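You operate a simulated robot arm through the tools that you are given. There is no shell and no other tool.

Carry out the task below with a simulated two-armed robot. There is one attempt and no reset: what you move stays moved.

## Task
Switch the left brake lever off. Put the red wipes packet on the grey bench top away on the high left shelf of the steel rack. Fetch the blue book and set it on the brown-edged table top. Fetch the first machine mint bar and set it on the white book. Pick up the white canister with one hand, pass it to the other hand and put it on the low top from the left of the first film bench. Fetch the yellow wipes packet and set it on the grey bench open shelf. Any order will do. Set down upright: white canister. The left brake lever goes to its stop.

Only the result counts: the job must be done as asked and must still hold three seconds after the hand-in. Knocking over, shifting, dropping, spilling or breaking anything else fails it.

## Robot
Two 7-joint arms with two-finger parallel grippers on one trunk, on a base that drives. Base frame: it is fixed to the floor where the robot stands at the start and does not move with it; the origin is under the middle of the robot, x ahead of it, y to its left, z up. Readings come in cm, rad, newtons and seconds.
The left shoulder is at the start at [11, 16.9, 118.9], the right one opposite. With the tool pointing down near the work surface each hand reaches from about 10 to 64 cm from the robot's upright axis, wherever it stands, measured 20 degrees to its own side. Places, roughly: blue book (15x8x3 cm) [230, 220, 80]; brown-edged table top [30, -220, 80]; first machine mint bar (5x3x2 cm) [250, 200, 80]; grey bench open shelf [230, 220, 30]; high left shelf of the steel rack [160, -850, 130]; left brake lever [-230, -140, 40]; low top of the first film bench (20x59 cm) [432, 234, 60]; red wipes packet [225, 250, 75]; white book (15x8x3 cm) [230, 260, 80]; white canister (8x8x16 cm) [260, 210, 40]; yellow wipes packet [200, 200, 75]. Payload 1.57 kg a hand.
The TCP of each hand is the grasp point between the finger pads, 3 cm short of the fingertips. In the tool frame z runs along the fingers and y along their closing line. The gripper opens to 8 cm. The fingers are 1.7 cm wide and 1.2 cm thick; the gripper's body (4 by 8.2 cm) begins 8 cm behind the TCP.
Orientation is that of the tool frame in the base frame, as a unit quaternion [x, y, z, w]. With the fingers straight down and closing along the base's y, the tool's x points along the base's -x, its y along +y and its z along -z.

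## Interface
- The arms move only by the tool nudge_tool. It takes "left_plan", "right_plan" or both (then of equal length, played together; a hand with none holds still); each is text: rows parted by semicolons, each of 6 numbers parted by spaces: the shift along the tool's x, y, z in units of 100 mm (1.0 is 100 mm), then the turn, a rotation vector about the tool's x, y, z in units of 60 degrees (1.0 is 60 degrees). In form: dx dy dz wx wy wz; .... A call has 1 to 20 rows; each row is the pose to reach, as a shift and turn from the pose commanded when the call began, along the tool's axes at that moment. "left_gripper" and "right_gripper" are, for a hand that has rows, the opening, from 0 (shut) to 1 (fully open), set as the call begins (left out, the last holds). A call with a number of a shift or a turn outside -1 to 1 is refused whole. Each row takes 0.2 s and may step no farther than 5 cm and 0.15 rad from the row before; otherwise, or with a gripper value out of range, the whole call is refused. A pose out of reach is approached as far as the arm can. The call stops where the force on the tool passes 40 N (or 10 N more than at its start, if that is more) or the arm is blocked; 0.2 s more then pass. The fingers move at their own pace (about 7.2 cm/s each) and stop on an object; they squeeze with about 33 N. The grip force told is the motor's: it shows also when the fingers shut on nothing. Time passes only in rows, and 0.2 s behind the last, so rows that repeat a pose let the fingers close. The reply holds the time, the measured pose of the TCP, the force on the tool along the base axes, the opening and the grip force, in the units named above and with some noise, with the torque about the TCP (base axes, N m) and any sound that the robot's microphone picked up.
- Cameras (640 x 400 px; columns grow to the right, rows downward): "scene" is now at [16.56, -0.15, 138.64]; the picture's right is [-0.04, -1.00, 0.00], its down [-0.64, 0.03, -0.76] and it looks along [0.76, -0.03, -0.65] (base axes); focal length 283 px, centre (320, 200). "left" rides on the left gripper at [7.2, 0.7, -12.2] in its tool frame; the picture's right is [-0.09, 1.00, 0.00], its down [-0.84, -0.08, -0.54] and it looks along [-0.54, -0.05, 0.84] (tool axes); focal length 238 px, centre (320, 200). "right" rides on the right gripper at [7.2, -0.7, -12.2] in its tool frame; the picture's right is [0.09, 1.00, 0.00], its down [-0.84, 0.08, -0.54] and it looks along [-0.54, 0.05, 0.84] (tool axes); focal length 238 px, centre (320, 200). There is no depth. A picture from a camera that has moved, and an enlarged one, comes with that camera's place and axes in the base frame and with its lens.
- get_image(camera): a new picture of that camera. It takes no simulated time.
- raise_lower(by): slides the trunk up (or, below 0, down) by that many cm; the arms and the scene camera ride with it, the base frame stays. It gives what a move gives, with no picture.
- base_move(legs): drives the robot by 1 to 6 legs, each [ahead, left, turn to the left] in cm, cm and rad, along the robot's own axes; the way and the turn of a leg run together, so that a leg with both is an arc; at most 150 cm and 3.142 rad a leg. The arms and the cameras ride along, it lands a little off, and it stops where it bumps. It gives what a move gives.
- aim_head(pan, tilt): turns the head with the scene camera to pan (to the left, within 1.501 rad either way) and tilt (down, from -0.506 to 1.204), counted from straight ahead of the robot. It gives what a move gives.
- zoom(camera, box): a new picture of the part [left, top, right, bottom] of that camera's present view, enlarged. It takes no simulated time.
- hand_in(): hands the job in; it is judged then, once.

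Places have to be worked out from the pictures, the camera data and where the tool is seen. Open the grippers and draw the arms clear of the work before you hand the job in, unless the task says otherwise.

The tools are called after ">>>" by a JSON object that holds its "fn" and its "kwargs". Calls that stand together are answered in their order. nudge_tool: Moves the arms, as the interface text tells. Its arguments: {"type":"object","properties":{"left_plan":{"type":"string"},"left_gripper":{"type":"number"},"right_plan":{"type":"string"},"right_gripper":{"type":"number"}},"required":[]} The other tools are called the same way: raise_lower (by) slides the trunk up or down; base_move (legs) drives the base; aim_head (pan, tilt) turns the head that bears the scene camera; get_image (camera) takes a picture; zoom (camera, box) takes an enlarged picture of a part of a camera's view; hand_in () hands the job in.

At the start:

```text
clock: 0.0
left_eef_pos: [63.86, 24.71, 64.62]
left_tool_rot: [0.0, 1.0, 0.001, 0.0]
left_wrist_force: [-0.1, -0.8, 0.8]
left_torque: [-0.01, -0.03, 0.01]
left_finger_gap: 8.0
left_gripper_force: 0.0
right_eef_pos: [48.21, -18.05, 57.47]
right_tool_rot: [0.0, 1.0, 0.0, 0.0]
right_wrist_force: [0.0, -0.1, 0.2]
right_torque: [-0.01, -0.02, 0.0]
right_finger_gap: 7.98
right_gripper_force: 0.1
trunk travel left (down, up): [-50.3, 38.7]
robot x, y, heading: [0.31, -0.11, -0.001]
head pan, tilt: [-0.045, 0.702]
```

scene: 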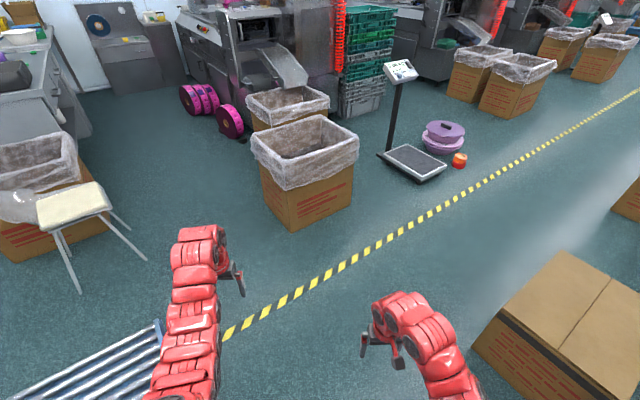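
right: 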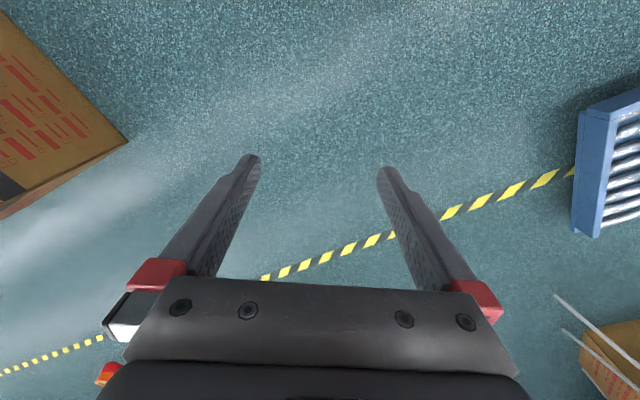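
left: 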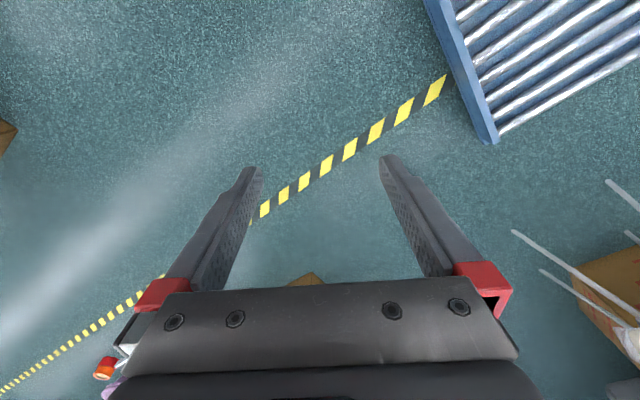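

I start by looking round with the head before anything moves. First to the left, where the bench and the objects should be.

>>> {"fn": "aim_head", "kwargs": {"pan": 0.75, "tilt": 0.3}}

>>> {"fn": "get_image", "kwargs": {"camera": "scene"}}

```text
clock: 1.1
left_eef_pos: [63.78, 24.81, 64.78]
left_tool_rot: [0.0, 1.0, 0.0, 0.001]
left_wrist_force: [-0.1, 0.1, 0.6]
left_torque: [0.01, 0.02, -0.01]
left_finger_gap: 8.01
left_gripper_force: 0.0
right_eef_pos: [48.16, -18.01, 57.49]
right_tool_rot: [0.0, 1.0, 0.0, -0.001]
right_wrist_force: [0.2, 0.6, 0.0]
right_torque: [0.0, 0.02, 0.03]
right_finger_gap: 8.01
right_gripper_force: 0.2
trunk travel left (down, up): [-50.3, 38.7]
robot x, y, heading: [-0.25, 0.05, 0.002]
head pan, tilt: [0.75, 0.3]
```

```text
taken
camera scene: at [14.91, 6.59, 142.26], right [0.68, -0.73, 0.0], down [-0.22, -0.2, -0.96], along [0.7, 0.65, -0.3], focal length 283 px, centre (320, 200)
```

scene: 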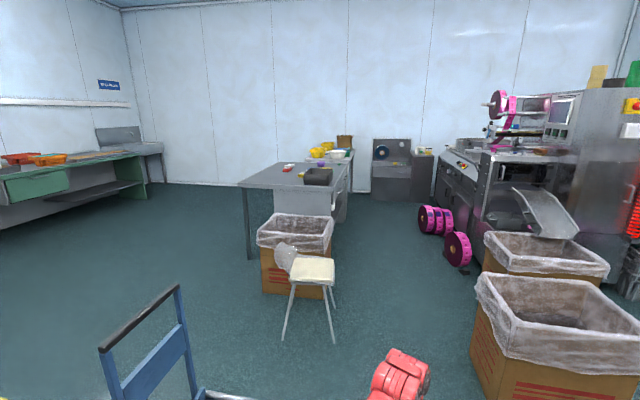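

The grey bench stands ahead-left with a chair and a bin before it. I look further round: left, right, and zoom on the bench.

>>> {"fn": "zoom", "kwargs": {"camera": "scene", "box": [220, 120, 440, 260]}}

>>> {"fn": "zoom", "kwargs": {"camera": "scene", "box": [400, 80, 640, 230]}}

>>> {"fn": "aim_head", "kwargs": {"pan": 1.5, "tilt": 0.3}}

>>> {"fn": "get_image", "kwargs": {"camera": "scene"}}

>>> {"fn": "aim_head", "kwargs": {"pan": -0.75, "tilt": 0.3}}

>>> {"fn": "get_image", "kwargs": {"camera": "scene"}}

>>> {"fn": "aim_head", "kwargs": {"pan": -1.5, "tilt": 0.3}}

>>> {"fn": "get_image", "kwargs": {"camera": "scene"}}

```text
2.86 times, centred on (330, 190) of scene
camera zoom: at [14.91, 6.59, 142.26], right [0.68, -0.73, 0.0], down [-0.22, -0.2, -0.96], along [0.7, 0.65, -0.3], focal length 808 px, centre (291, 229)
```

zoom: 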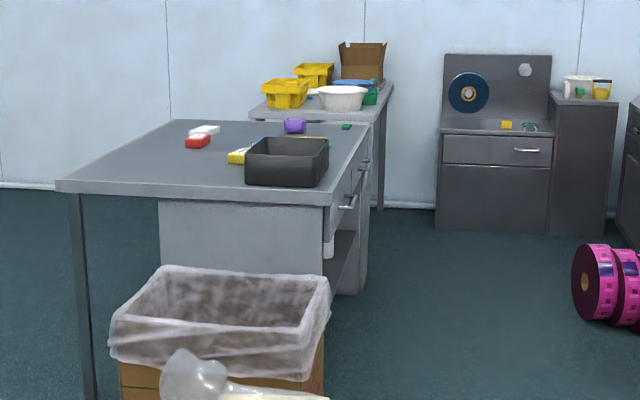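

```text
2.67 times, centred on (520, 155) of scene
camera zoom: at [14.91, 6.59, 142.26], right [0.68, -0.73, 0.0], down [-0.22, -0.2, -0.96], along [0.7, 0.65, -0.3], focal length 754 px, centre (-213, 320)
```

zoom: 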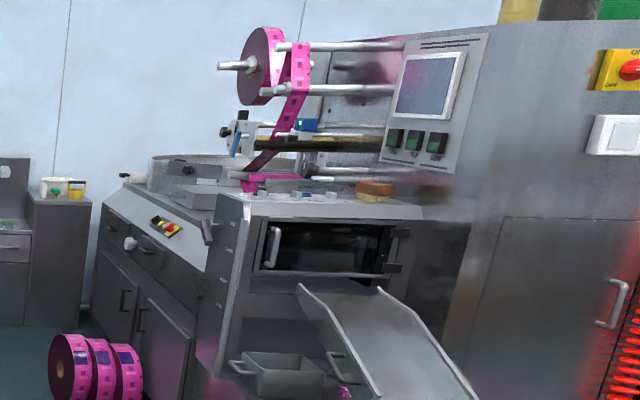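

```text
clock: 2.2
left_eef_pos: [63.84, 24.81, 64.8]
left_tool_rot: [0.0, 1.0, 0.0, 0.001]
left_wrist_force: [1.2, 0.3, 0.0]
left_torque: [0.0, -0.01, 0.0]
left_finger_gap: 8.0
left_gripper_force: 0.1
right_eef_pos: [48.14, -18.13, 57.5]
right_tool_rot: [0.0, 1.0, 0.0, -0.001]
right_wrist_force: [0.6, -0.5, 0.0]
right_torque: [0.01, -0.01, 0.03]
right_finger_gap: 8.02
right_gripper_force: 0.1
trunk travel left (down, up): [-50.3, 38.7]
robot x, y, heading: [0.09, 0.11, 0.002]
head pan, tilt: [1.499, 0.3]
```

```text
taken
camera scene: at [8.75, 9.54, 142.27], right [1.0, -0.07, 0.0], down [-0.02, -0.29, -0.96], along [0.07, 0.95, -0.3], focal length 283 px, centre (320, 200)
```

scene: 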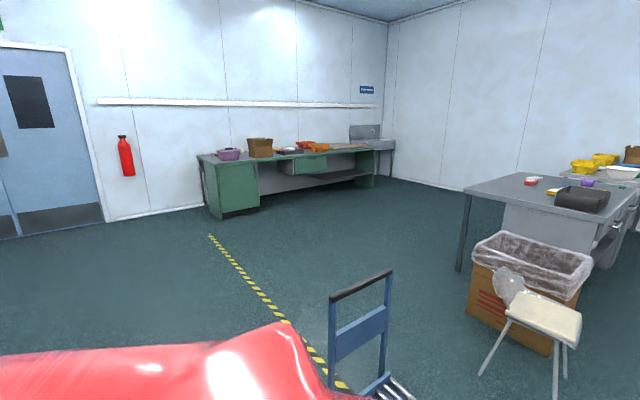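

```text
clock: 4.3
left_eef_pos: [63.78, 24.67, 64.73]
left_tool_rot: [0.0, 1.0, 0.0, 0.001]
left_wrist_force: [-0.3, -0.3, 0.4]
left_torque: [0.0, -0.01, 0.01]
left_finger_gap: 8.0
left_gripper_force: 0.0
right_eef_pos: [48.22, -17.87, 57.52]
right_tool_rot: [0.0, 1.0, 0.0, -0.001]
right_wrist_force: [-0.3, 0.1, 1.0]
right_torque: [0.02, -0.03, -0.01]
right_finger_gap: 7.99
right_gripper_force: 0.1
trunk travel left (down, up): [-50.3, 38.7]
robot x, y, heading: [0.19, 0.29, 0.001]
head pan, tilt: [-0.75, 0.3]
```

```text
taken
camera scene: at [14.91, -6.13, 142.27], right [-0.68, -0.73, 0.0], down [-0.22, 0.2, -0.96], along [0.7, -0.65, -0.3], focal length 283 px, centre (320, 200)
```

scene: 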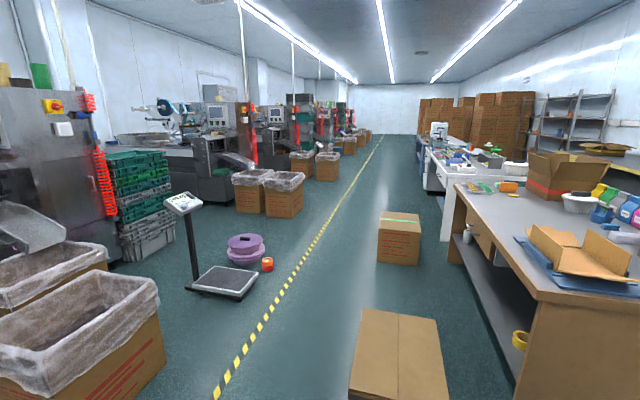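

```text
clock: 5.4
left_eef_pos: [63.8, 24.73, 64.92]
left_tool_rot: [0.0, 1.0, -0.001, 0.001]
left_wrist_force: [0.4, 0.1, -0.3]
left_torque: [-0.02, 0.03, 0.01]
left_finger_gap: 7.96
left_gripper_force: 0.1
right_eef_pos: [48.1, -17.95, 57.38]
right_tool_rot: [0.0, 1.0, -0.001, 0.0]
right_wrist_force: [-0.2, 0.1, 0.8]
right_torque: [-0.01, -0.03, -0.03]
right_finger_gap: 7.98
right_gripper_force: 0.1
trunk travel left (down, up): [-50.3, 38.7]
robot x, y, heading: [0.14, 0.09, -0.0]
head pan, tilt: [-1.499, 0.3]
```

```text
taken
camera scene: at [8.75, -9.08, 142.27], right [-1.0, -0.07, 0.0], down [-0.02, 0.29, -0.96], along [0.07, -0.95, -0.3], focal length 283 px, centre (320, 200)
```

scene: 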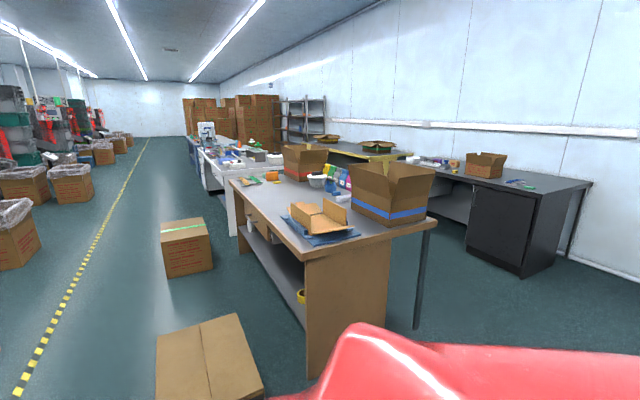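

The grey bench stands turned by about 33°, its drawer and open-shelf side facing the machine row. I draw both arms in and up before driving.

>>> {"fn": "nudge_tool", "kwargs": {"left_plan": "0.33 0 -0.33 0 0 0; 0.66 0 -0.66 0 0 0; 1 0 -1 0 0 0", "right_plan": "0.2 0 -0.33 0 0 0; 0.4 0 -0.66 0 0 0; 0.6 0 -1 0 0 0"}}

>>> {"fn": "nudge_tool", "kwargs": {"left_plan": "0.33 0 -0.33 0 0 0; 0.66 0 -0.66 0 0 0; 1 0 -1 0 0 0", "right_plan": "0.2 0 -0.33 0 0 0; 0.4 0 -0.66 0 0 0; 0.6 0 -1 0 0 0"}}

>>> {"fn": "aim_head", "kwargs": {"pan": 0.5, "tilt": 0.8}}

>>> {"fn": "get_image", "kwargs": {"camera": "scene"}}

```text
clock: 6.2
left_eef_pos: [57.26, 24.92, 69.81]
left_tool_rot: [0.0, 1.0, 0.001, 0.003]
left_wrist_force: [-0.1, -0.3, 0.5]
left_torque: [0.05, 0.03, -0.03]
left_finger_gap: 7.99
left_gripper_force: 0.2
left hand out of reach, approached as far as the arm can: row 2, 3
right_eef_pos: [42.11, -17.95, 67.47]
right_tool_rot: [0.001, 1.0, 0.0, 0.0]
right_wrist_force: [-0.3, 0.1, -0.7]
right_torque: [0.01, 0.0, 0.0]
right_finger_gap: 8.01
right_gripper_force: 0.1
trunk travel left (down, up): [-50.3, 38.7]
robot x, y, heading: [0.04, -0.23, 0.001]
head pan, tilt: [-1.499, 0.3]
```

```text
clock: 7.0
left_eef_pos: [55.24, 25.0, 69.3]
left_tool_rot: [0.0, 1.0, 0.0, 0.002]
left_wrist_force: [0.2, 1.0, -0.7]
left_torque: [-0.02, 0.03, -0.03]
left_finger_gap: 8.01
left_gripper_force: 0.1
left hand out of reach, approached as far as the arm can: row 1, 2, 3
right_eef_pos: [41.26, -17.68, 73.19]
right_tool_rot: [0.012, 1.0, 0.014, 0.005]
right_wrist_force: [1.2, -0.6, 0.9]
right_torque: [-0.02, 0.01, 0.01]
right_finger_gap: 8.01
right_gripper_force: 0.1
right hand out of reach, approached as far as the arm can: row 1, 2, 3
trunk travel left (down, up): [-50.3, 38.7]
robot x, y, heading: [-0.27, 0.32, -0.0]
head pan, tilt: [-1.499, 0.3]
```

```text
clock: 9.0
left_eef_pos: [55.29, 24.98, 69.27]
left_tool_rot: [-0.001, 1.0, -0.001, 0.002]
left_wrist_force: [-0.6, -0.2, -0.4]
left_torque: [0.02, -0.01, -0.02]
left_finger_gap: 8.01
left_gripper_force: 0.1
right_eef_pos: [41.38, -17.45, 73.14]
right_tool_rot: [0.011, 1.0, 0.011, 0.005]
right_wrist_force: [-0.3, 0.0, -0.9]
right_torque: [-0.02, 0.01, 0.03]
right_finger_gap: 8.02
right_gripper_force: 0.1
trunk travel left (down, up): [-50.3, 38.7]
robot x, y, heading: [0.06, 0.33, 0.005]
head pan, tilt: [0.499, 0.799]
```

```text
taken
camera scene: at [15.16, 4.09, 137.83], right [0.48, -0.88, 0.0], down [-0.63, -0.34, -0.7], along [0.61, 0.33, -0.72], focal length 283 px, centre (320, 200)
```

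scene: 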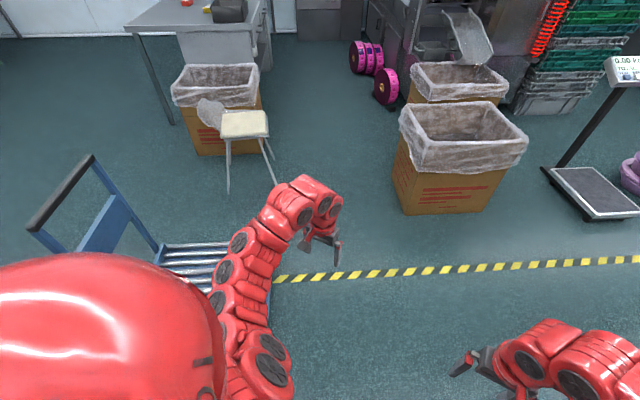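

The left arm hit its reach limit while going up and in; I pull it straight back instead, then raise the trunk.

>>> {"fn": "nudge_tool", "kwargs": {"left_plan": "0.25 0 0.1 0 0 0; 0.5 0 0.2 0 0 0; 0.75 0 0.2 0 0 0; 1 0 0.2 0 0 0"}}

```text
clock: 10.0
left_eef_pos: [45.18, 24.76, 67.08]
left_tool_rot: [0.0, 1.0, 0.0, 0.001]
left_wrist_force: [-0.9, -0.6, -0.2]
left_torque: [0.0, 0.01, -0.04]
left_finger_gap: 8.0
left_gripper_force: 0.1
right_eef_pos: [41.25, -17.5, 73.18]
right_tool_rot: [0.009, 1.0, 0.011, 0.004]
right_wrist_force: [0.5, 0.2, 0.3]
right_torque: [0.0, 0.0, 0.01]
right_finger_gap: 7.96
right_gripper_force: 0.1
trunk travel left (down, up): [-50.3, 38.7]
robot x, y, heading: [0.03, -0.03, -0.001]
head pan, tilt: [0.499, 0.799]
```

Pulling both in a bit more, then raising the trunk so the hands clear bench height.

>>> {"fn": "nudge_tool", "kwargs": {"left_plan": "0.3 0 0 0 0 0; 0.6 0 0 0 0 0; 0.9 0 0 0 0 0", "right_plan": "0.2 0 0.1 0 0 0; 0.4 0 0.3 0 0 0; 0.5 0 0.5 0 0 0"}}

>>> {"fn": "raise_lower", "kwargs": {"by": 34}}

>>> {"fn": "aim_head", "kwargs": {"pan": 0.3, "tilt": 0.75}}

>>> {"fn": "get_image", "kwargs": {"camera": "scene"}}

```text
clock: 10.8
left_eef_pos: [38.7, 25.26, 66.71]
left_tool_rot: [0.0, 1.0, -0.001, -0.002]
left_wrist_force: [0.4, -1.1, -1.1]
left_torque: [-0.01, 0.0, 0.03]
left_finger_gap: 8.01
left_gripper_force: 0.0
left hand out of reach, approached as far as the arm can: row 3
right_eef_pos: [40.96, -18.78, 71.2]
right_tool_rot: [-0.001, 1.0, -0.001, -0.001]
right_wrist_force: [-0.5, 0.0, 0.3]
right_torque: [0.0, 0.01, 0.0]
right_finger_gap: 8.0
right_gripper_force: 0.0
right hand out of reach, approached as far as the arm can: row 1, 2, 3
trunk travel left (down, up): [-50.3, 38.7]
robot x, y, heading: [-0.15, -0.28, -0.003]
head pan, tilt: [0.499, 0.799]
```

```text
clock: 14.1
left_eef_pos: [38.64, 25.26, 100.7]
left_tool_rot: [-0.001, 1.0, -0.001, -0.001]
left_wrist_force: [0.7, 0.0, 0.2]
left_torque: [-0.02, -0.02, 0.0]
left_finger_gap: 7.98
left_gripper_force: 0.1
right_eef_pos: [41.11, -18.74, 105.3]
right_tool_rot: [0.0, 1.0, 0.0, 0.0]
right_wrist_force: [0.5, 0.7, -0.1]
right_torque: [0.01, 0.0, 0.0]
right_finger_gap: 7.99
right_gripper_force: 0.2
trunk travel left (down, up): [-84.3, 4.7]
robot x, y, heading: [0.01, -0.29, 0.0]
head pan, tilt: [0.499, 0.799]
```

```text
clock: 14.8
left_eef_pos: [38.69, 25.24, 100.78]
left_tool_rot: [0.0, 1.0, -0.001, -0.002]
left_wrist_force: [0.4, 1.3, -0.8]
left_torque: [0.0, -0.01, 0.0]
left_finger_gap: 8.0
left_gripper_force: 0.1
right_eef_pos: [41.07, -18.66, 105.32]
right_tool_rot: [0.001, 1.0, 0.0, 0.0]
right_wrist_force: [-0.4, -1.1, -0.3]
right_torque: [-0.01, -0.01, 0.01]
right_finger_gap: 8.02
right_gripper_force: 0.0
trunk travel left (down, up): [-84.3, 4.7]
robot x, y, heading: [-0.2, -0.29, -0.003]
head pan, tilt: [0.3, 0.75]
```

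```text
taken
camera scene: at [15.98, 2.69, 172.23], right [0.3, -0.96, 0.0], down [-0.65, -0.2, -0.73], along [0.7, 0.22, -0.68], focal length 283 px, centre (320, 200)
```

scene: 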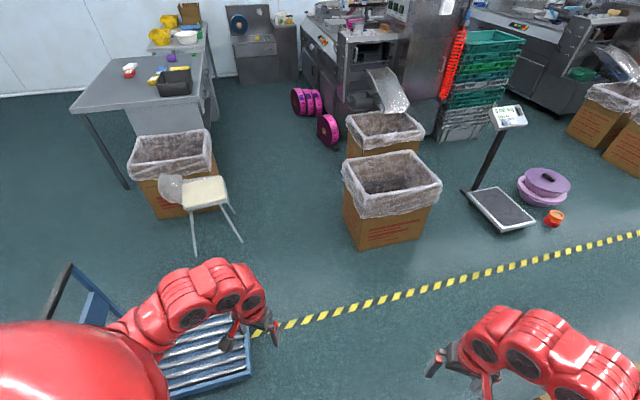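

The dolly lies close on the left and the film-bin ahead, so the way leads between the chair and the bin. I zoom on the bench to fix its corners and objects.

>>> {"fn": "zoom", "kwargs": {"camera": "scene", "box": [60, 0, 300, 150]}}

>>> {"fn": "aim_head", "kwargs": {"pan": 0.75, "tilt": 0.45}}

>>> {"fn": "zoom", "kwargs": {"camera": "scene", "box": [220, 80, 420, 205]}}

```text
2.67 times, centred on (180, 75) of scene
camera zoom: at [15.98, 2.69, 172.23], right [0.3, -0.96, 0.0], down [-0.65, -0.2, -0.73], along [0.7, 0.22, -0.68], focal length 754 px, centre (693, 533)
```

zoom: 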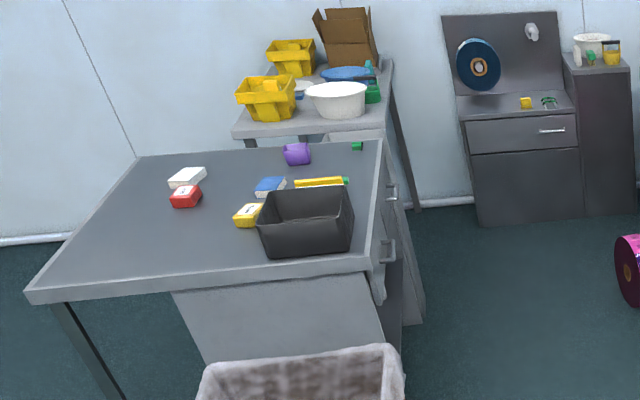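

```text
clock: 15.7
left_eef_pos: [38.68, 25.29, 100.58]
left_tool_rot: [0.0, 1.0, -0.001, 0.0]
left_wrist_force: [0.7, 0.3, 0.1]
left_torque: [0.01, -0.02, -0.02]
left_finger_gap: 8.03
left_gripper_force: 0.0
right_eef_pos: [41.17, -18.68, 105.31]
right_tool_rot: [0.0, 1.0, 0.0, -0.001]
right_wrist_force: [0.3, 0.6, -0.8]
right_torque: [0.03, 0.03, -0.04]
right_finger_gap: 8.0
right_gripper_force: 0.0
trunk travel left (down, up): [-84.3, 4.7]
robot x, y, heading: [-0.2, -0.13, 0.004]
head pan, tilt: [0.75, 0.45]
```

```text
3.20 times, centred on (320, 142) of scene
camera zoom: at [14.8, 6.49, 174.87], right [0.68, -0.73, 0.0], down [-0.32, -0.3, -0.9], along [0.66, 0.61, -0.44], focal length 905 px, centre (320, 384)
```

zoom: 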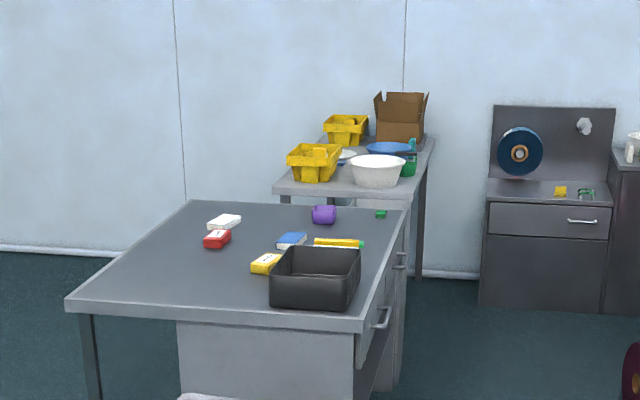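

The bench, its objects and the far film unit are clear. I check my own footprint by looking straight down before driving.

>>> {"fn": "aim_head", "kwargs": {"pan": 0.0, "tilt": 1.2}}

>>> {"fn": "get_image", "kwargs": {"camera": "scene"}}

>>> {"fn": "aim_head", "kwargs": {"pan": 1.3, "tilt": 0.9}}

>>> {"fn": "get_image", "kwargs": {"camera": "scene"}}

```text
clock: 16.8
left_eef_pos: [38.68, 25.24, 100.63]
left_tool_rot: [0.0, 1.0, -0.001, -0.001]
left_wrist_force: [0.4, -0.7, 0.2]
left_torque: [0.0, 0.0, 0.03]
left_finger_gap: 7.99
left_gripper_force: 0.1
right_eef_pos: [41.09, -18.83, 105.16]
right_tool_rot: [0.0, 1.0, 0.0, -0.001]
right_wrist_force: [-0.9, 0.9, 0.2]
right_torque: [0.01, -0.01, 0.01]
right_finger_gap: 7.99
right_gripper_force: 0.0
trunk travel left (down, up): [-84.3, 4.7]
robot x, y, heading: [0.15, 0.06, 0.001]
head pan, tilt: [0.0, 1.201]
```

```text
taken
camera scene: at [13.67, 0.24, 169.06], right [0.0, -1.0, 0.0], down [-0.93, 0.0, -0.36], along [0.36, 0.0, -0.93], focal length 283 px, centre (320, 200)
```

scene: 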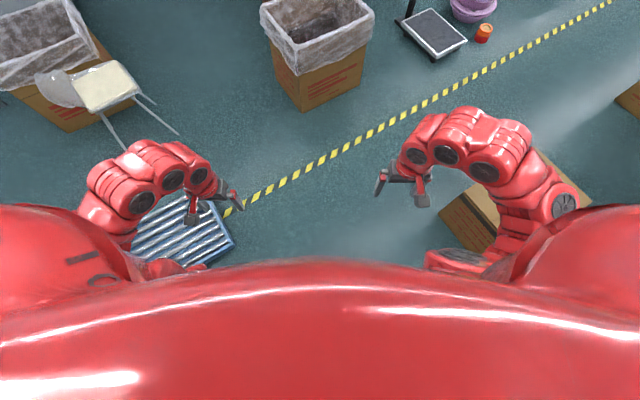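

```text
clock: 18.3
left_eef_pos: [38.72, 25.29, 100.77]
left_tool_rot: [0.0, 1.0, -0.001, -0.001]
left_wrist_force: [0.1, 0.2, -0.4]
left_torque: [-0.01, 0.01, -0.03]
left_finger_gap: 7.98
left_gripper_force: 0.0
right_eef_pos: [41.04, -18.78, 105.23]
right_tool_rot: [0.001, 1.0, 0.0, 0.0]
right_wrist_force: [0.7, 0.4, -0.4]
right_torque: [-0.04, 0.03, -0.01]
right_finger_gap: 8.0
right_gripper_force: 0.0
trunk travel left (down, up): [-84.3, 4.7]
robot x, y, heading: [-0.18, -0.02, 0.0]
head pan, tilt: [1.3, 0.901]
```

```text
taken
camera scene: at [10.09, 7.5, 171.04], right [0.96, -0.27, 0.0], down [-0.21, -0.76, -0.62], along [0.17, 0.6, -0.78], focal length 283 px, centre (320, 200)
```

scene: 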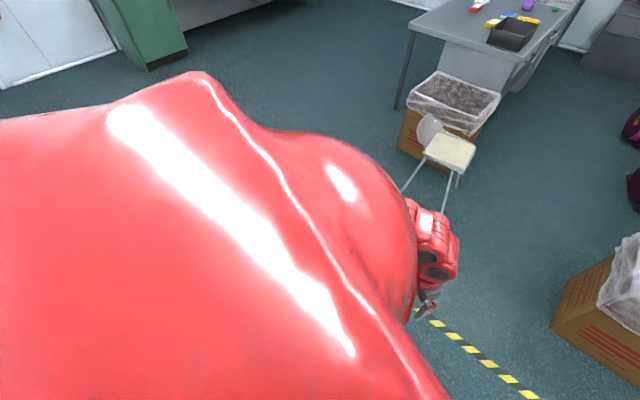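

The dolly corner is at about (48, 46) and the carton at right beyond y=-60, so straight ahead is free. I drive 80 cm ahead and turn left 0.72 rad.

>>> {"fn": "base_move", "kwargs": {"legs": [[80, 0, 0], [0, 0, 0.72]]}}

>>> {"fn": "aim_head", "kwargs": {"pan": 0.0, "tilt": 0.75}}

>>> {"fn": "get_image", "kwargs": {"camera": "scene"}}

```text
clock: 24.5
left_eef_pos: [92.72, 44.35, 100.71]
left_tool_rot: [-0.352, 0.936, -0.001, -0.001]
left_wrist_force: [0.6, -0.3, -0.8]
left_torque: [-0.03, 0.04, -0.02]
left_finger_gap: 8.0
left_gripper_force: 0.1
right_eef_pos: [123.6, 12.88, 105.17]
right_tool_rot: [-0.352, 0.936, 0.0, 0.0]
right_wrist_force: [-0.5, 0.7, -0.4]
right_torque: [0.02, 0.04, 0.01]
right_finger_gap: 8.02
right_gripper_force: 0.2
trunk travel left (down, up): [-84.3, 4.7]
robot x, y, heading: [79.88, -0.2, 0.724]
head pan, tilt: [1.3, 0.901]
```

```text
clock: 26.0
left_eef_pos: [92.7, 44.31, 100.79]
left_tool_rot: [-0.353, 0.936, -0.001, -0.001]
left_wrist_force: [0.4, -0.3, 0.1]
left_torque: [0.02, -0.04, 0.0]
left_finger_gap: 7.99
left_gripper_force: 0.1
right_eef_pos: [123.48, 12.77, 105.43]
right_tool_rot: [-0.352, 0.936, 0.0, 0.001]
right_wrist_force: [-0.8, 1.0, 0.3]
right_torque: [-0.01, 0.02, 0.0]
right_finger_gap: 8.01
right_gripper_force: 0.1
trunk travel left (down, up): [-84.3, 4.7]
robot x, y, heading: [80.35, -0.75, 0.72]
head pan, tilt: [0.0, 0.75]
```

```text
taken
camera scene: at [92.56, 10.85, 172.23], right [0.66, -0.75, 0.0], down [-0.51, -0.45, -0.73], along [0.55, 0.48, -0.68], focal length 283 px, centre (320, 200)
```

scene: 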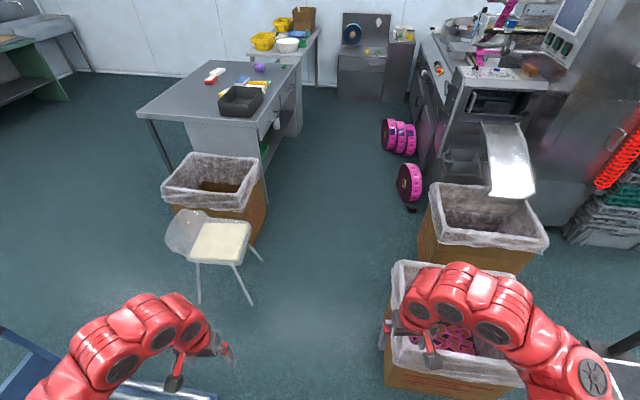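

The gap between chair (about 43 cm left of my line) and bin (about 35 cm right) is nearly centred; I shift 4 cm left and go through in two legs.

>>> {"fn": "base_move", "kwargs": {"legs": [[0, 4, 0], [80, 0, 0]]}}

>>> {"fn": "get_image", "kwargs": {"camera": "scene"}}

```text
clock: 30.8
left_eef_pos: [150.22, 100.62, 100.8]
left_tool_rot: [-0.355, 0.935, -0.001, 0.0]
left_wrist_force: [0.2, 0.0, 0.7]
left_torque: [-0.01, 0.02, 0.04]
left_finger_gap: 8.0
left_gripper_force: 0.0
right_eef_pos: [181.1, 69.14, 105.23]
right_tool_rot: [-0.354, 0.935, 0.0, 0.0]
right_wrist_force: [0.5, 0.3, -0.4]
right_torque: [-0.06, 0.0, 0.0]
right_finger_gap: 7.97
right_gripper_force: 0.0
trunk travel left (down, up): [-84.3, 4.7]
robot x, y, heading: [138.21, 56.09, 0.728]
head pan, tilt: [0.0, 0.75]
```

```text
taken
camera scene: at [150.17, 67.09, 172.23], right [0.66, -0.75, 0.0], down [-0.51, -0.45, -0.73], along [0.55, 0.49, -0.68], focal length 283 px, centre (320, 200)
```

scene: 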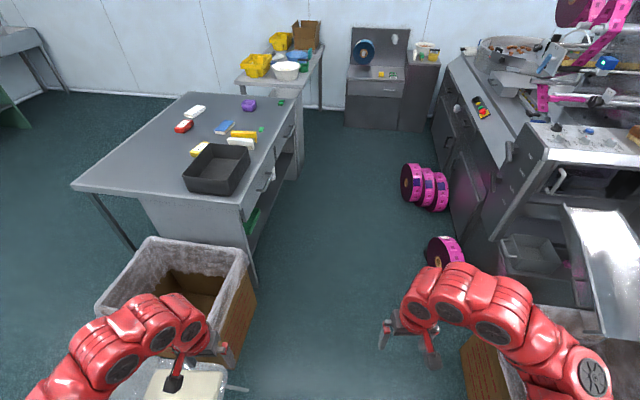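

Through the gap. Next I continue along the drawer side of the bench and turn to face it.

>>> {"fn": "base_move", "kwargs": {"legs": [[50, 0, 0], [0, 0, -0.256], [100, 0, 0], [0, 0, 1.67]]}}

>>> {"fn": "get_image", "kwargs": {"camera": "scene"}}

```text
clock: 43.4
left_eef_pos: [222.88, 153.85, 100.72]
left_tool_rot: [0.873, -0.488, 0.001, 0.0]
left_wrist_force: [-0.3, 0.8, 0.3]
left_torque: [0.02, 0.02, -0.02]
left_finger_gap: 8.01
left_gripper_force: 0.0
right_eef_pos: [259.13, 178.94, 105.21]
right_tool_rot: [0.873, -0.487, -0.001, 0.0]
right_wrist_force: [0.1, -0.4, 0.8]
right_torque: [0.0, 0.02, 0.01]
right_finger_gap: 8.01
right_gripper_force: 0.0
trunk travel left (down, up): [-84.3, 4.7]
robot x, y, heading: [264.67, 133.97, 2.124]
head pan, tilt: [0.0, 0.75]
```

```text
taken
camera scene: at [256.23, 148.3, 172.23], right [0.85, 0.52, 0.0], down [0.36, -0.58, -0.73], along [-0.38, 0.62, -0.68], focal length 283 px, centre (320, 200)
```

scene: 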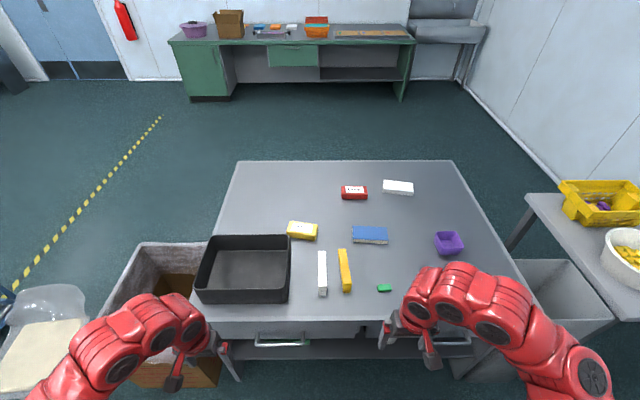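

A clear view of the bench: tray, white and yellow sticks, green mint bar near the edge, yellow wipes and blue book about 41–44 cm in, red packet and white book on the far half. I move closer by 18 cm (edge is about 55 cm ahead of my axis).

>>> {"fn": "base_move", "kwargs": {"legs": [[18, 0, 0]]}}

>>> {"fn": "aim_head", "kwargs": {"pan": 0.0, "tilt": 1.1}}

>>> {"fn": "get_image", "kwargs": {"camera": "scene"}}

>>> {"fn": "get_image", "kwargs": {"camera": "left"}}

>>> {"fn": "get_image", "kwargs": {"camera": "right"}}

```text
clock: 44.9
left_eef_pos: [213.85, 168.55, 100.7]
left_tool_rot: [0.873, -0.488, 0.001, 0.0]
left_wrist_force: [-0.3, 0.1, 0.3]
left_torque: [0.0, -0.01, 0.01]
left_finger_gap: 8.01
left_gripper_force: 0.0
right_eef_pos: [250.08, 193.73, 105.28]
right_tool_rot: [0.873, -0.487, -0.001, -0.001]
right_wrist_force: [-0.6, -0.5, -0.8]
right_torque: [0.01, -0.01, 0.0]
right_finger_gap: 8.0
right_gripper_force: 0.1
trunk travel left (down, up): [-84.3, 4.7]
robot x, y, heading: [255.25, 149.25, 2.123]
head pan, tilt: [0.0, 0.75]
```

```text
clock: 45.7
left_eef_pos: [213.79, 168.76, 100.66]
left_tool_rot: [0.873, -0.489, 0.002, 0.0]
left_wrist_force: [0.7, -0.4, 0.1]
left_torque: [-0.01, 0.01, 0.02]
left_finger_gap: 7.98
left_gripper_force: 0.2
right_eef_pos: [249.99, 193.87, 105.23]
right_tool_rot: [0.873, -0.488, -0.001, 0.0]
right_wrist_force: [0.3, -0.2, -0.4]
right_torque: [0.01, -0.04, 0.04]
right_finger_gap: 8.01
right_gripper_force: 0.0
trunk travel left (down, up): [-84.3, 4.7]
robot x, y, heading: [255.89, 149.14, 2.125]
head pan, tilt: [0.0, 1.1]
```

```text
taken
camera scene: at [248.11, 161.51, 169.66], right [0.85, 0.52, 0.0], down [0.47, -0.76, -0.45], along [-0.24, 0.39, -0.89], focal length 283 px, centre (320, 200)
```

scene: 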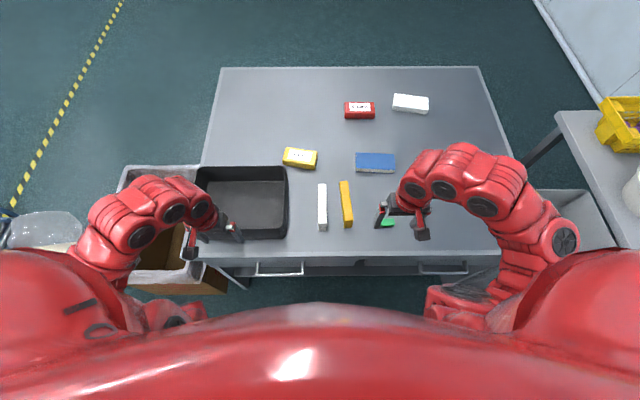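

```text
taken
camera left: at [216.96, 162.42, 112.86], right [-0.9, -0.44, 0.0], down [-0.37, 0.75, 0.54], along [-0.24, 0.48, -0.84], focal length 238 px, centre (320, 200)
```

left: 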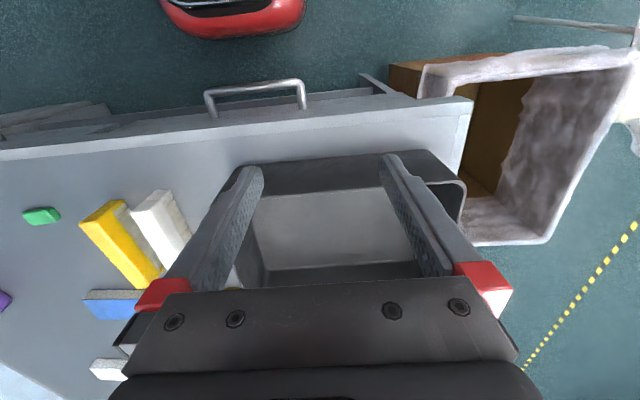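

```text
taken
camera right: at [254.37, 188.16, 117.52], right [-0.8, -0.6, 0.0], down [-0.5, 0.67, 0.54], along [-0.33, 0.43, -0.84], focal length 238 px, centre (320, 200)
```

right: 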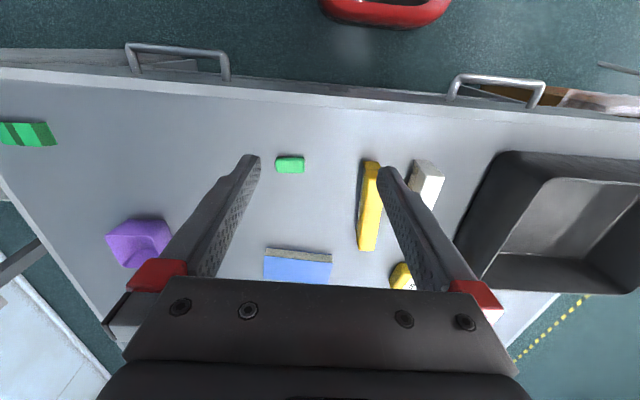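

The red base front reaches about 26 cm ahead of my axis and the bench edge is ~43 cm ahead. To see the open shelf and canister I back off 25 cm and lower the trunk.

>>> {"fn": "base_move", "kwargs": {"legs": [[-25, 0, 0]]}}

>>> {"fn": "raise_lower", "kwargs": {"by": -60}}

>>> {"fn": "aim_head", "kwargs": {"pan": 0.0, "tilt": 0.6}}

>>> {"fn": "get_image", "kwargs": {"camera": "scene"}}

```text
clock: 47.5
left_eef_pos: [226.86, 147.47, 100.72]
left_tool_rot: [0.873, -0.488, 0.003, 0.001]
left_wrist_force: [-0.7, 0.5, 0.1]
left_torque: [-0.03, 0.01, 0.04]
left_finger_gap: 7.99
left_gripper_force: 0.0
right_eef_pos: [263.05, 172.59, 105.22]
right_tool_rot: [0.873, -0.488, -0.001, 0.0]
right_wrist_force: [-0.5, -0.8, -1.0]
right_torque: [0.0, 0.02, 0.03]
right_finger_gap: 8.0
right_gripper_force: 0.1
trunk travel left (down, up): [-84.3, 4.7]
robot x, y, heading: [269.01, 127.72, 2.123]
head pan, tilt: [0.0, 1.1]
```

```text
refused: -60 is not a number from -40 to 40
```

```text
clock: 48.4
left_eef_pos: [226.76, 147.43, 100.82]
left_tool_rot: [0.873, -0.488, 0.003, -0.001]
left_wrist_force: [-0.5, 0.3, 0.3]
left_torque: [0.04, 0.0, -0.01]
left_finger_gap: 8.0
left_gripper_force: 0.2
right_eef_pos: [262.96, 172.66, 105.35]
right_tool_rot: [0.873, -0.488, 0.0, 0.001]
right_wrist_force: [-0.3, -0.7, 0.3]
right_torque: [0.0, 0.0, 0.01]
right_finger_gap: 8.0
right_gripper_force: 0.0
trunk travel left (down, up): [-84.3, 4.7]
robot x, y, heading: [268.58, 127.98, 2.121]
head pan, tilt: [0.0, 0.6]
```

```text
taken
camera scene: at [259.83, 142.43, 173.5], right [0.85, 0.52, 0.0], down [0.3, -0.48, -0.82], along [-0.43, 0.7, -0.57], focal length 283 px, centre (320, 200)
```

scene: 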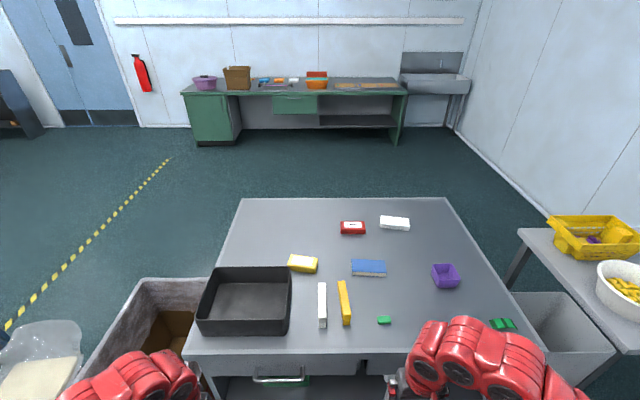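

The lift is limited to 40 cm per call; the arms are clear of bench and bin, so I lower in two steps and look.

>>> {"fn": "raise_lower", "kwargs": {"by": -40}}

>>> {"fn": "raise_lower", "kwargs": {"by": -22}}

>>> {"fn": "get_image", "kwargs": {"camera": "scene"}}

```text
clock: 52.3
left_eef_pos: [226.76, 147.48, 60.74]
left_tool_rot: [0.873, -0.487, 0.003, 0.0]
left_wrist_force: [-0.8, 0.4, -0.1]
left_torque: [-0.05, -0.02, 0.03]
left_finger_gap: 8.02
left_gripper_force: 0.0
right_eef_pos: [263.08, 172.55, 65.31]
right_tool_rot: [0.873, -0.488, -0.001, -0.001]
right_wrist_force: [-0.2, -0.3, 0.6]
right_torque: [0.0, 0.01, 0.05]
right_finger_gap: 7.98
right_gripper_force: 0.0
trunk travel left (down, up): [-44.3, 44.7]
robot x, y, heading: [268.56, 127.61, 2.123]
head pan, tilt: [0.0, 0.6]
```

```text
clock: 54.6
left_eef_pos: [226.81, 147.54, 38.73]
left_tool_rot: [0.873, -0.488, 0.002, 0.0]
left_wrist_force: [-0.2, 0.2, 0.1]
left_torque: [0.0, 0.03, 0.02]
left_finger_gap: 7.99
left_gripper_force: 0.0
right_eef_pos: [263.12, 172.51, 43.34]
right_tool_rot: [0.873, -0.488, -0.001, -0.001]
right_wrist_force: [-0.3, 0.4, -0.1]
right_torque: [0.02, -0.01, 0.01]
right_finger_gap: 8.01
right_gripper_force: 0.0
trunk travel left (down, up): [-22.3, 66.7]
robot x, y, heading: [268.73, 127.9, 2.122]
head pan, tilt: [0.0, 0.6]
```

```text
taken
camera scene: at [259.88, 142.36, 111.52], right [0.85, 0.52, 0.0], down [0.3, -0.48, -0.83], along [-0.43, 0.7, -0.56], focal length 283 px, centre (320, 200)
```

scene: 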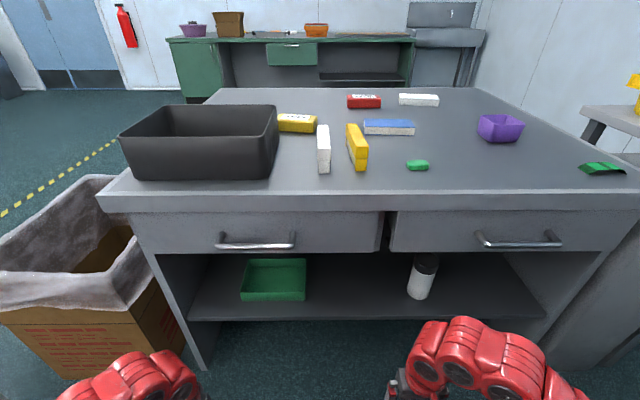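

Now the open shelf shows: a green tray and the white canister (dark lid) standing under the drawers. I zoom in on both.

>>> {"fn": "zoom", "kwargs": {"camera": "scene", "box": [360, 230, 520, 330]}}

>>> {"fn": "zoom", "kwargs": {"camera": "scene", "box": [180, 70, 460, 245]}}

>>> {"fn": "zoom", "kwargs": {"camera": "scene", "box": [380, 80, 640, 245]}}

```text
4.00 times, centred on (440, 280) of scene
camera zoom: at [259.88, 142.36, 111.52], right [0.85, 0.52, 0.0], down [0.3, -0.48, -0.83], along [-0.43, 0.7, -0.56], focal length 1131 px, centre (-160, -120)
```

zoom: 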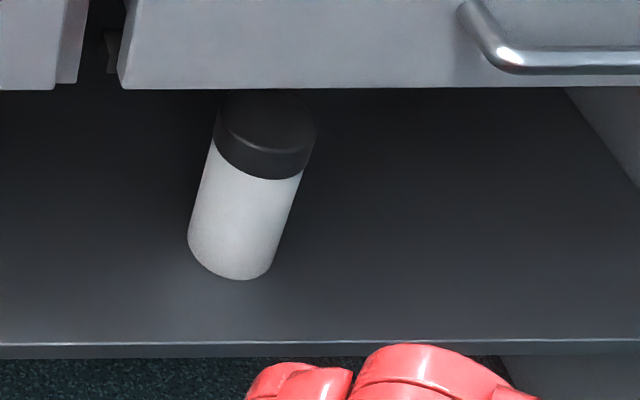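

```text
2.29 times, centred on (320, 158) of scene
camera zoom: at [259.88, 142.36, 111.52], right [0.85, 0.52, 0.0], down [0.3, -0.48, -0.83], along [-0.43, 0.7, -0.56], focal length 646 px, centre (320, 297)
```

zoom: 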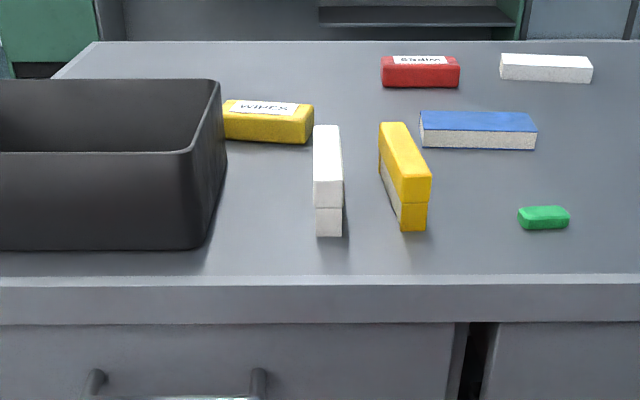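

```text
2.42 times, centred on (510, 162) of scene
camera zoom: at [259.88, 142.36, 111.52], right [0.85, 0.52, 0.0], down [0.3, -0.48, -0.83], along [-0.43, 0.7, -0.56], focal length 686 px, centre (-141, 291)
```

zoom: 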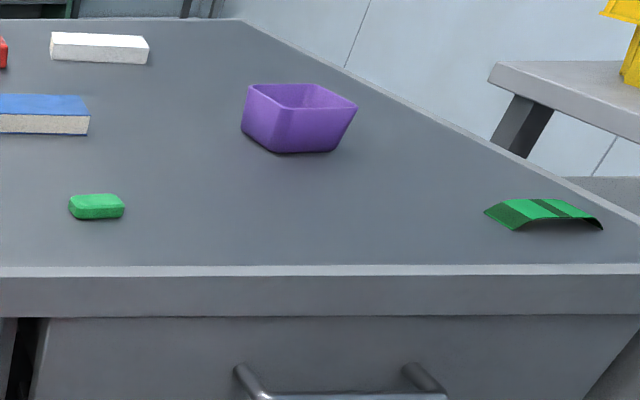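

The canister (about 7.5 cm thick, 16 tall) stands about 10 cm inside the shelf edge; shelf near z 33, drawer bottoms near z 62, bench top near z 79. I tip the right hand up to a forward-pointing pose out in the open, ready for the canister.

>>> {"fn": "nudge_tool", "kwargs": {"right_plan": "-0.1 0 0 0 -0.125 0; -0.2 0 0 0 -0.25 0; -0.3 0 0 0 -0.375 0; -0.4 0 0 0 -0.5 0; -0.5 0 0 0 -0.625 0; -0.6 0 0 0 -0.75 0; -0.7 0 0 0 -0.875 0; -0.8 0 0 0 -1 0"}}

```text
clock: 56.4
left_eef_pos: [226.89, 147.44, 38.71]
left_tool_rot: [0.873, -0.488, 0.002, -0.001]
left_wrist_force: [0.1, -0.2, 0.0]
left_torque: [-0.03, 0.03, -0.01]
left_finger_gap: 8.0
left_gripper_force: 0.0
right_eef_pos: [257.33, 181.07, 40.61]
right_tool_rot: [0.752, -0.419, -0.444, -0.249]
right_wrist_force: [2.0, -7.0, -6.9]
right_torque: [0.83, 0.43, -0.1]
right_finger_gap: 8.02
right_gripper_force: 0.1
right hand out of reach, approached as far as the arm can: row 1, 2, 3, 4, 5, 6, 7, 8
trunk travel left (down, up): [-22.3, 66.7]
robot x, y, heading: [268.8, 127.7, 2.123]
head pan, tilt: [0.0, 0.6]
```

The right wrist shows a 10 N load although nothing should touch it; I look at where the arm is.

>>> {"fn": "aim_head", "kwargs": {"pan": -0.4, "tilt": 1.0}}

>>> {"fn": "get_image", "kwargs": {"camera": "scene"}}

>>> {"fn": "get_image", "kwargs": {"camera": "right"}}

```text
clock: 57.3
left_eef_pos: [226.94, 147.51, 38.77]
left_tool_rot: [0.873, -0.488, 0.002, 0.0]
left_wrist_force: [-0.1, -0.8, 0.7]
left_torque: [0.03, 0.0, -0.04]
left_finger_gap: 7.99
left_gripper_force: 0.1
right_eef_pos: [256.96, 181.51, 41.33]
right_tool_rot: [0.751, -0.415, -0.448, -0.253]
right_wrist_force: [-0.5, -0.3, 0.1]
right_torque: [0.01, 0.01, -0.02]
right_finger_gap: 8.02
right_gripper_force: 0.0
trunk travel left (down, up): [-22.3, 66.7]
robot x, y, heading: [268.53, 127.92, 2.126]
head pan, tilt: [-0.4, 1.0]
```

```text
taken
camera scene: at [263.44, 141.73, 108.32], right [0.99, 0.15, 0.0], down [0.13, -0.83, -0.54], along [-0.08, 0.53, -0.84], focal length 283 px, centre (320, 200)
```

scene: 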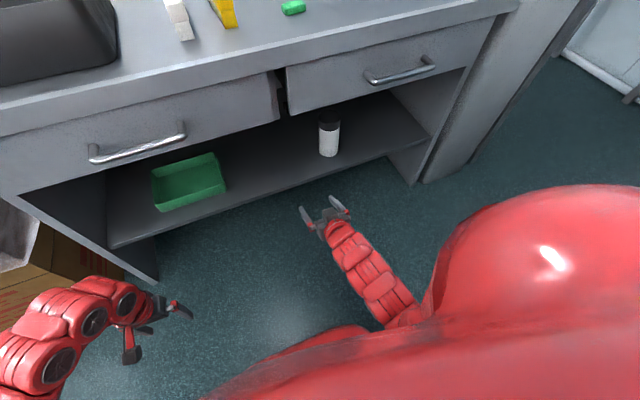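

```text
taken
camera right: at [265.05, 169.97, 40.75], right [-0.82, -0.56, -0.09], down [-0.03, -0.12, 0.99], along [-0.57, 0.82, 0.08], focal length 238 px, centre (320, 200)
```

right: 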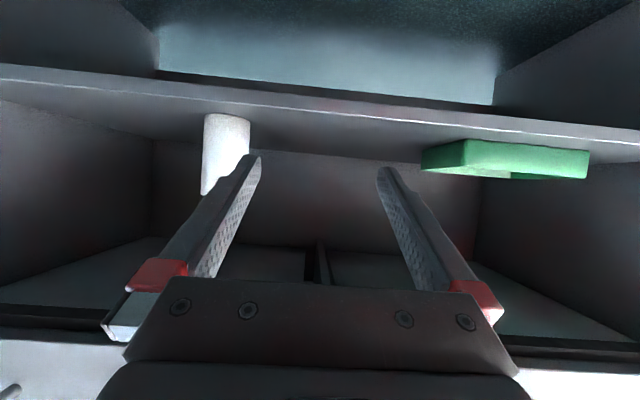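

The load was only dynamic; it has gone. Both views put the canister at about 77 cm ahead and 32.5 cm right of my axis, base near z 32, so I shift the base 14 cm right and 8 cm ahead to line the right hand up with it.

>>> {"fn": "base_move", "kwargs": {"legs": [[0, -14, 0], [8, 0, 0]]}}

>>> {"fn": "aim_head", "kwargs": {"pan": -0.3, "tilt": 0.8}}

>>> {"fn": "get_image", "kwargs": {"camera": "right"}}

>>> {"fn": "get_image", "kwargs": {"camera": "scene"}}

```text
clock: 59.2
left_eef_pos: [234.35, 161.63, 38.7]
left_tool_rot: [0.872, -0.489, 0.003, 0.0]
left_wrist_force: [0.2, -0.2, -0.8]
left_torque: [0.01, -0.04, 0.0]
left_finger_gap: 7.99
left_gripper_force: 0.0
right_eef_pos: [265.22, 194.46, 39.97]
right_tool_rot: [0.755, -0.424, -0.437, -0.245]
right_wrist_force: [0.4, -0.3, 0.3]
right_torque: [-0.01, 0.01, 0.01]
right_finger_gap: 7.99
right_gripper_force: 0.1
trunk travel left (down, up): [-22.3, 66.7]
robot x, y, heading: [276.36, 141.89, 2.119]
head pan, tilt: [-0.4, 1.0]
```

```text
clock: 60.0
left_eef_pos: [234.45, 161.57, 38.67]
left_tool_rot: [0.872, -0.489, 0.002, 0.0]
left_wrist_force: [-0.6, 0.2, 0.2]
left_torque: [0.01, -0.01, -0.03]
left_finger_gap: 8.0
left_gripper_force: 0.1
right_eef_pos: [265.29, 194.62, 39.91]
right_tool_rot: [0.754, -0.423, -0.437, -0.245]
right_wrist_force: [-0.5, -0.4, -0.2]
right_torque: [0.04, 0.02, 0.01]
right_finger_gap: 8.01
right_gripper_force: 0.2
trunk travel left (down, up): [-22.3, 66.7]
robot x, y, heading: [276.16, 141.73, 2.122]
head pan, tilt: [-0.3, 0.799]
```

```text
taken
camera right: at [273.18, 182.87, 39.8], right [-0.83, -0.56, -0.08], down [-0.04, -0.08, 1.0], along [-0.56, 0.82, 0.05], focal length 238 px, centre (320, 200)
```

right: 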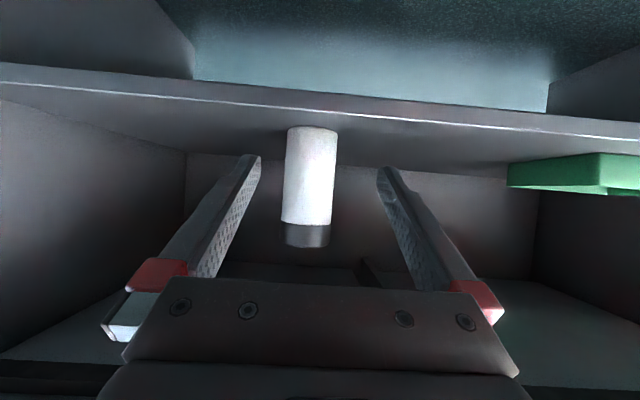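

```text
taken
camera scene: at [270.03, 156.74, 109.83], right [0.97, 0.25, 0.0], down [0.18, -0.7, -0.7], along [-0.17, 0.68, -0.72], focal length 283 px, centre (320, 200)
```

scene: 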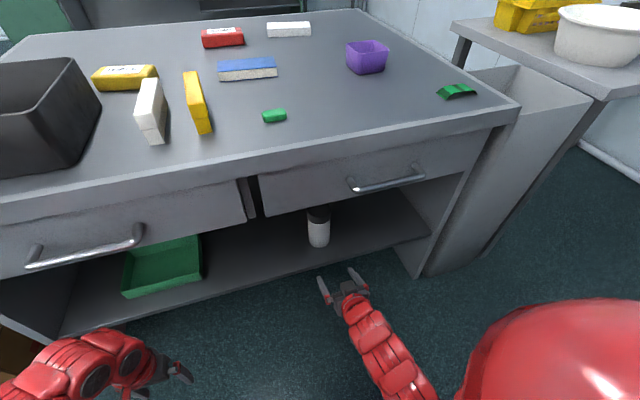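

The canister now sits between the right fingers in the hand camera. I zoom in to measure the sideways offset precisely.

>>> {"fn": "zoom", "kwargs": {"camera": "right", "box": [240, 110, 400, 260]}}

>>> {"fn": "zoom", "kwargs": {"camera": "scene", "box": [260, 190, 420, 310]}}

```text
2.67 times, centred on (320, 185) of right
camera zoom: at [273.18, 182.87, 39.8], right [-0.83, -0.56, -0.08], down [-0.04, -0.08, 1.0], along [-0.56, 0.82, 0.05], focal length 636 px, centre (320, 240)
```

zoom: 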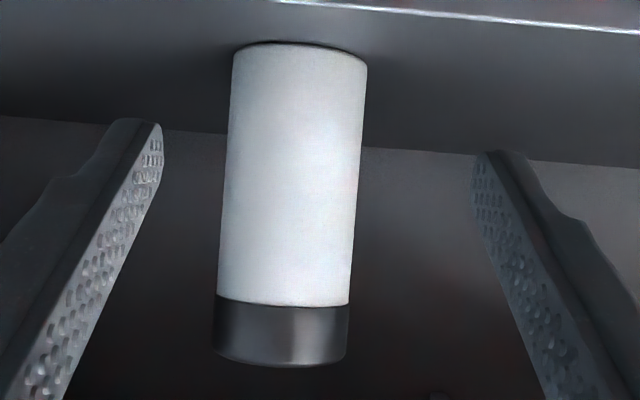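

```text
3.33 times, centred on (340, 250) of scene
camera zoom: at [270.03, 156.74, 109.83], right [0.97, 0.25, 0.0], down [0.18, -0.7, -0.7], along [-0.17, 0.68, -0.72], focal length 943 px, centre (253, 33)
```

zoom: 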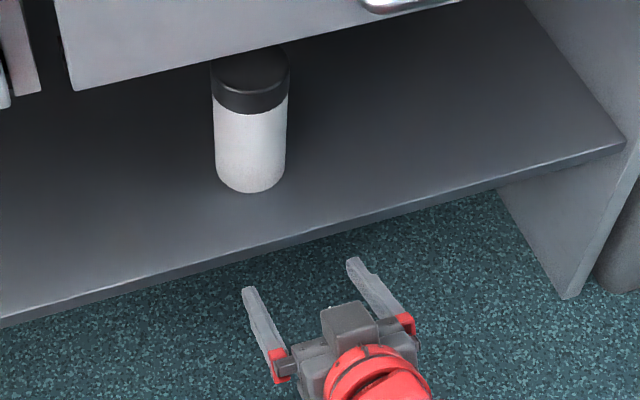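

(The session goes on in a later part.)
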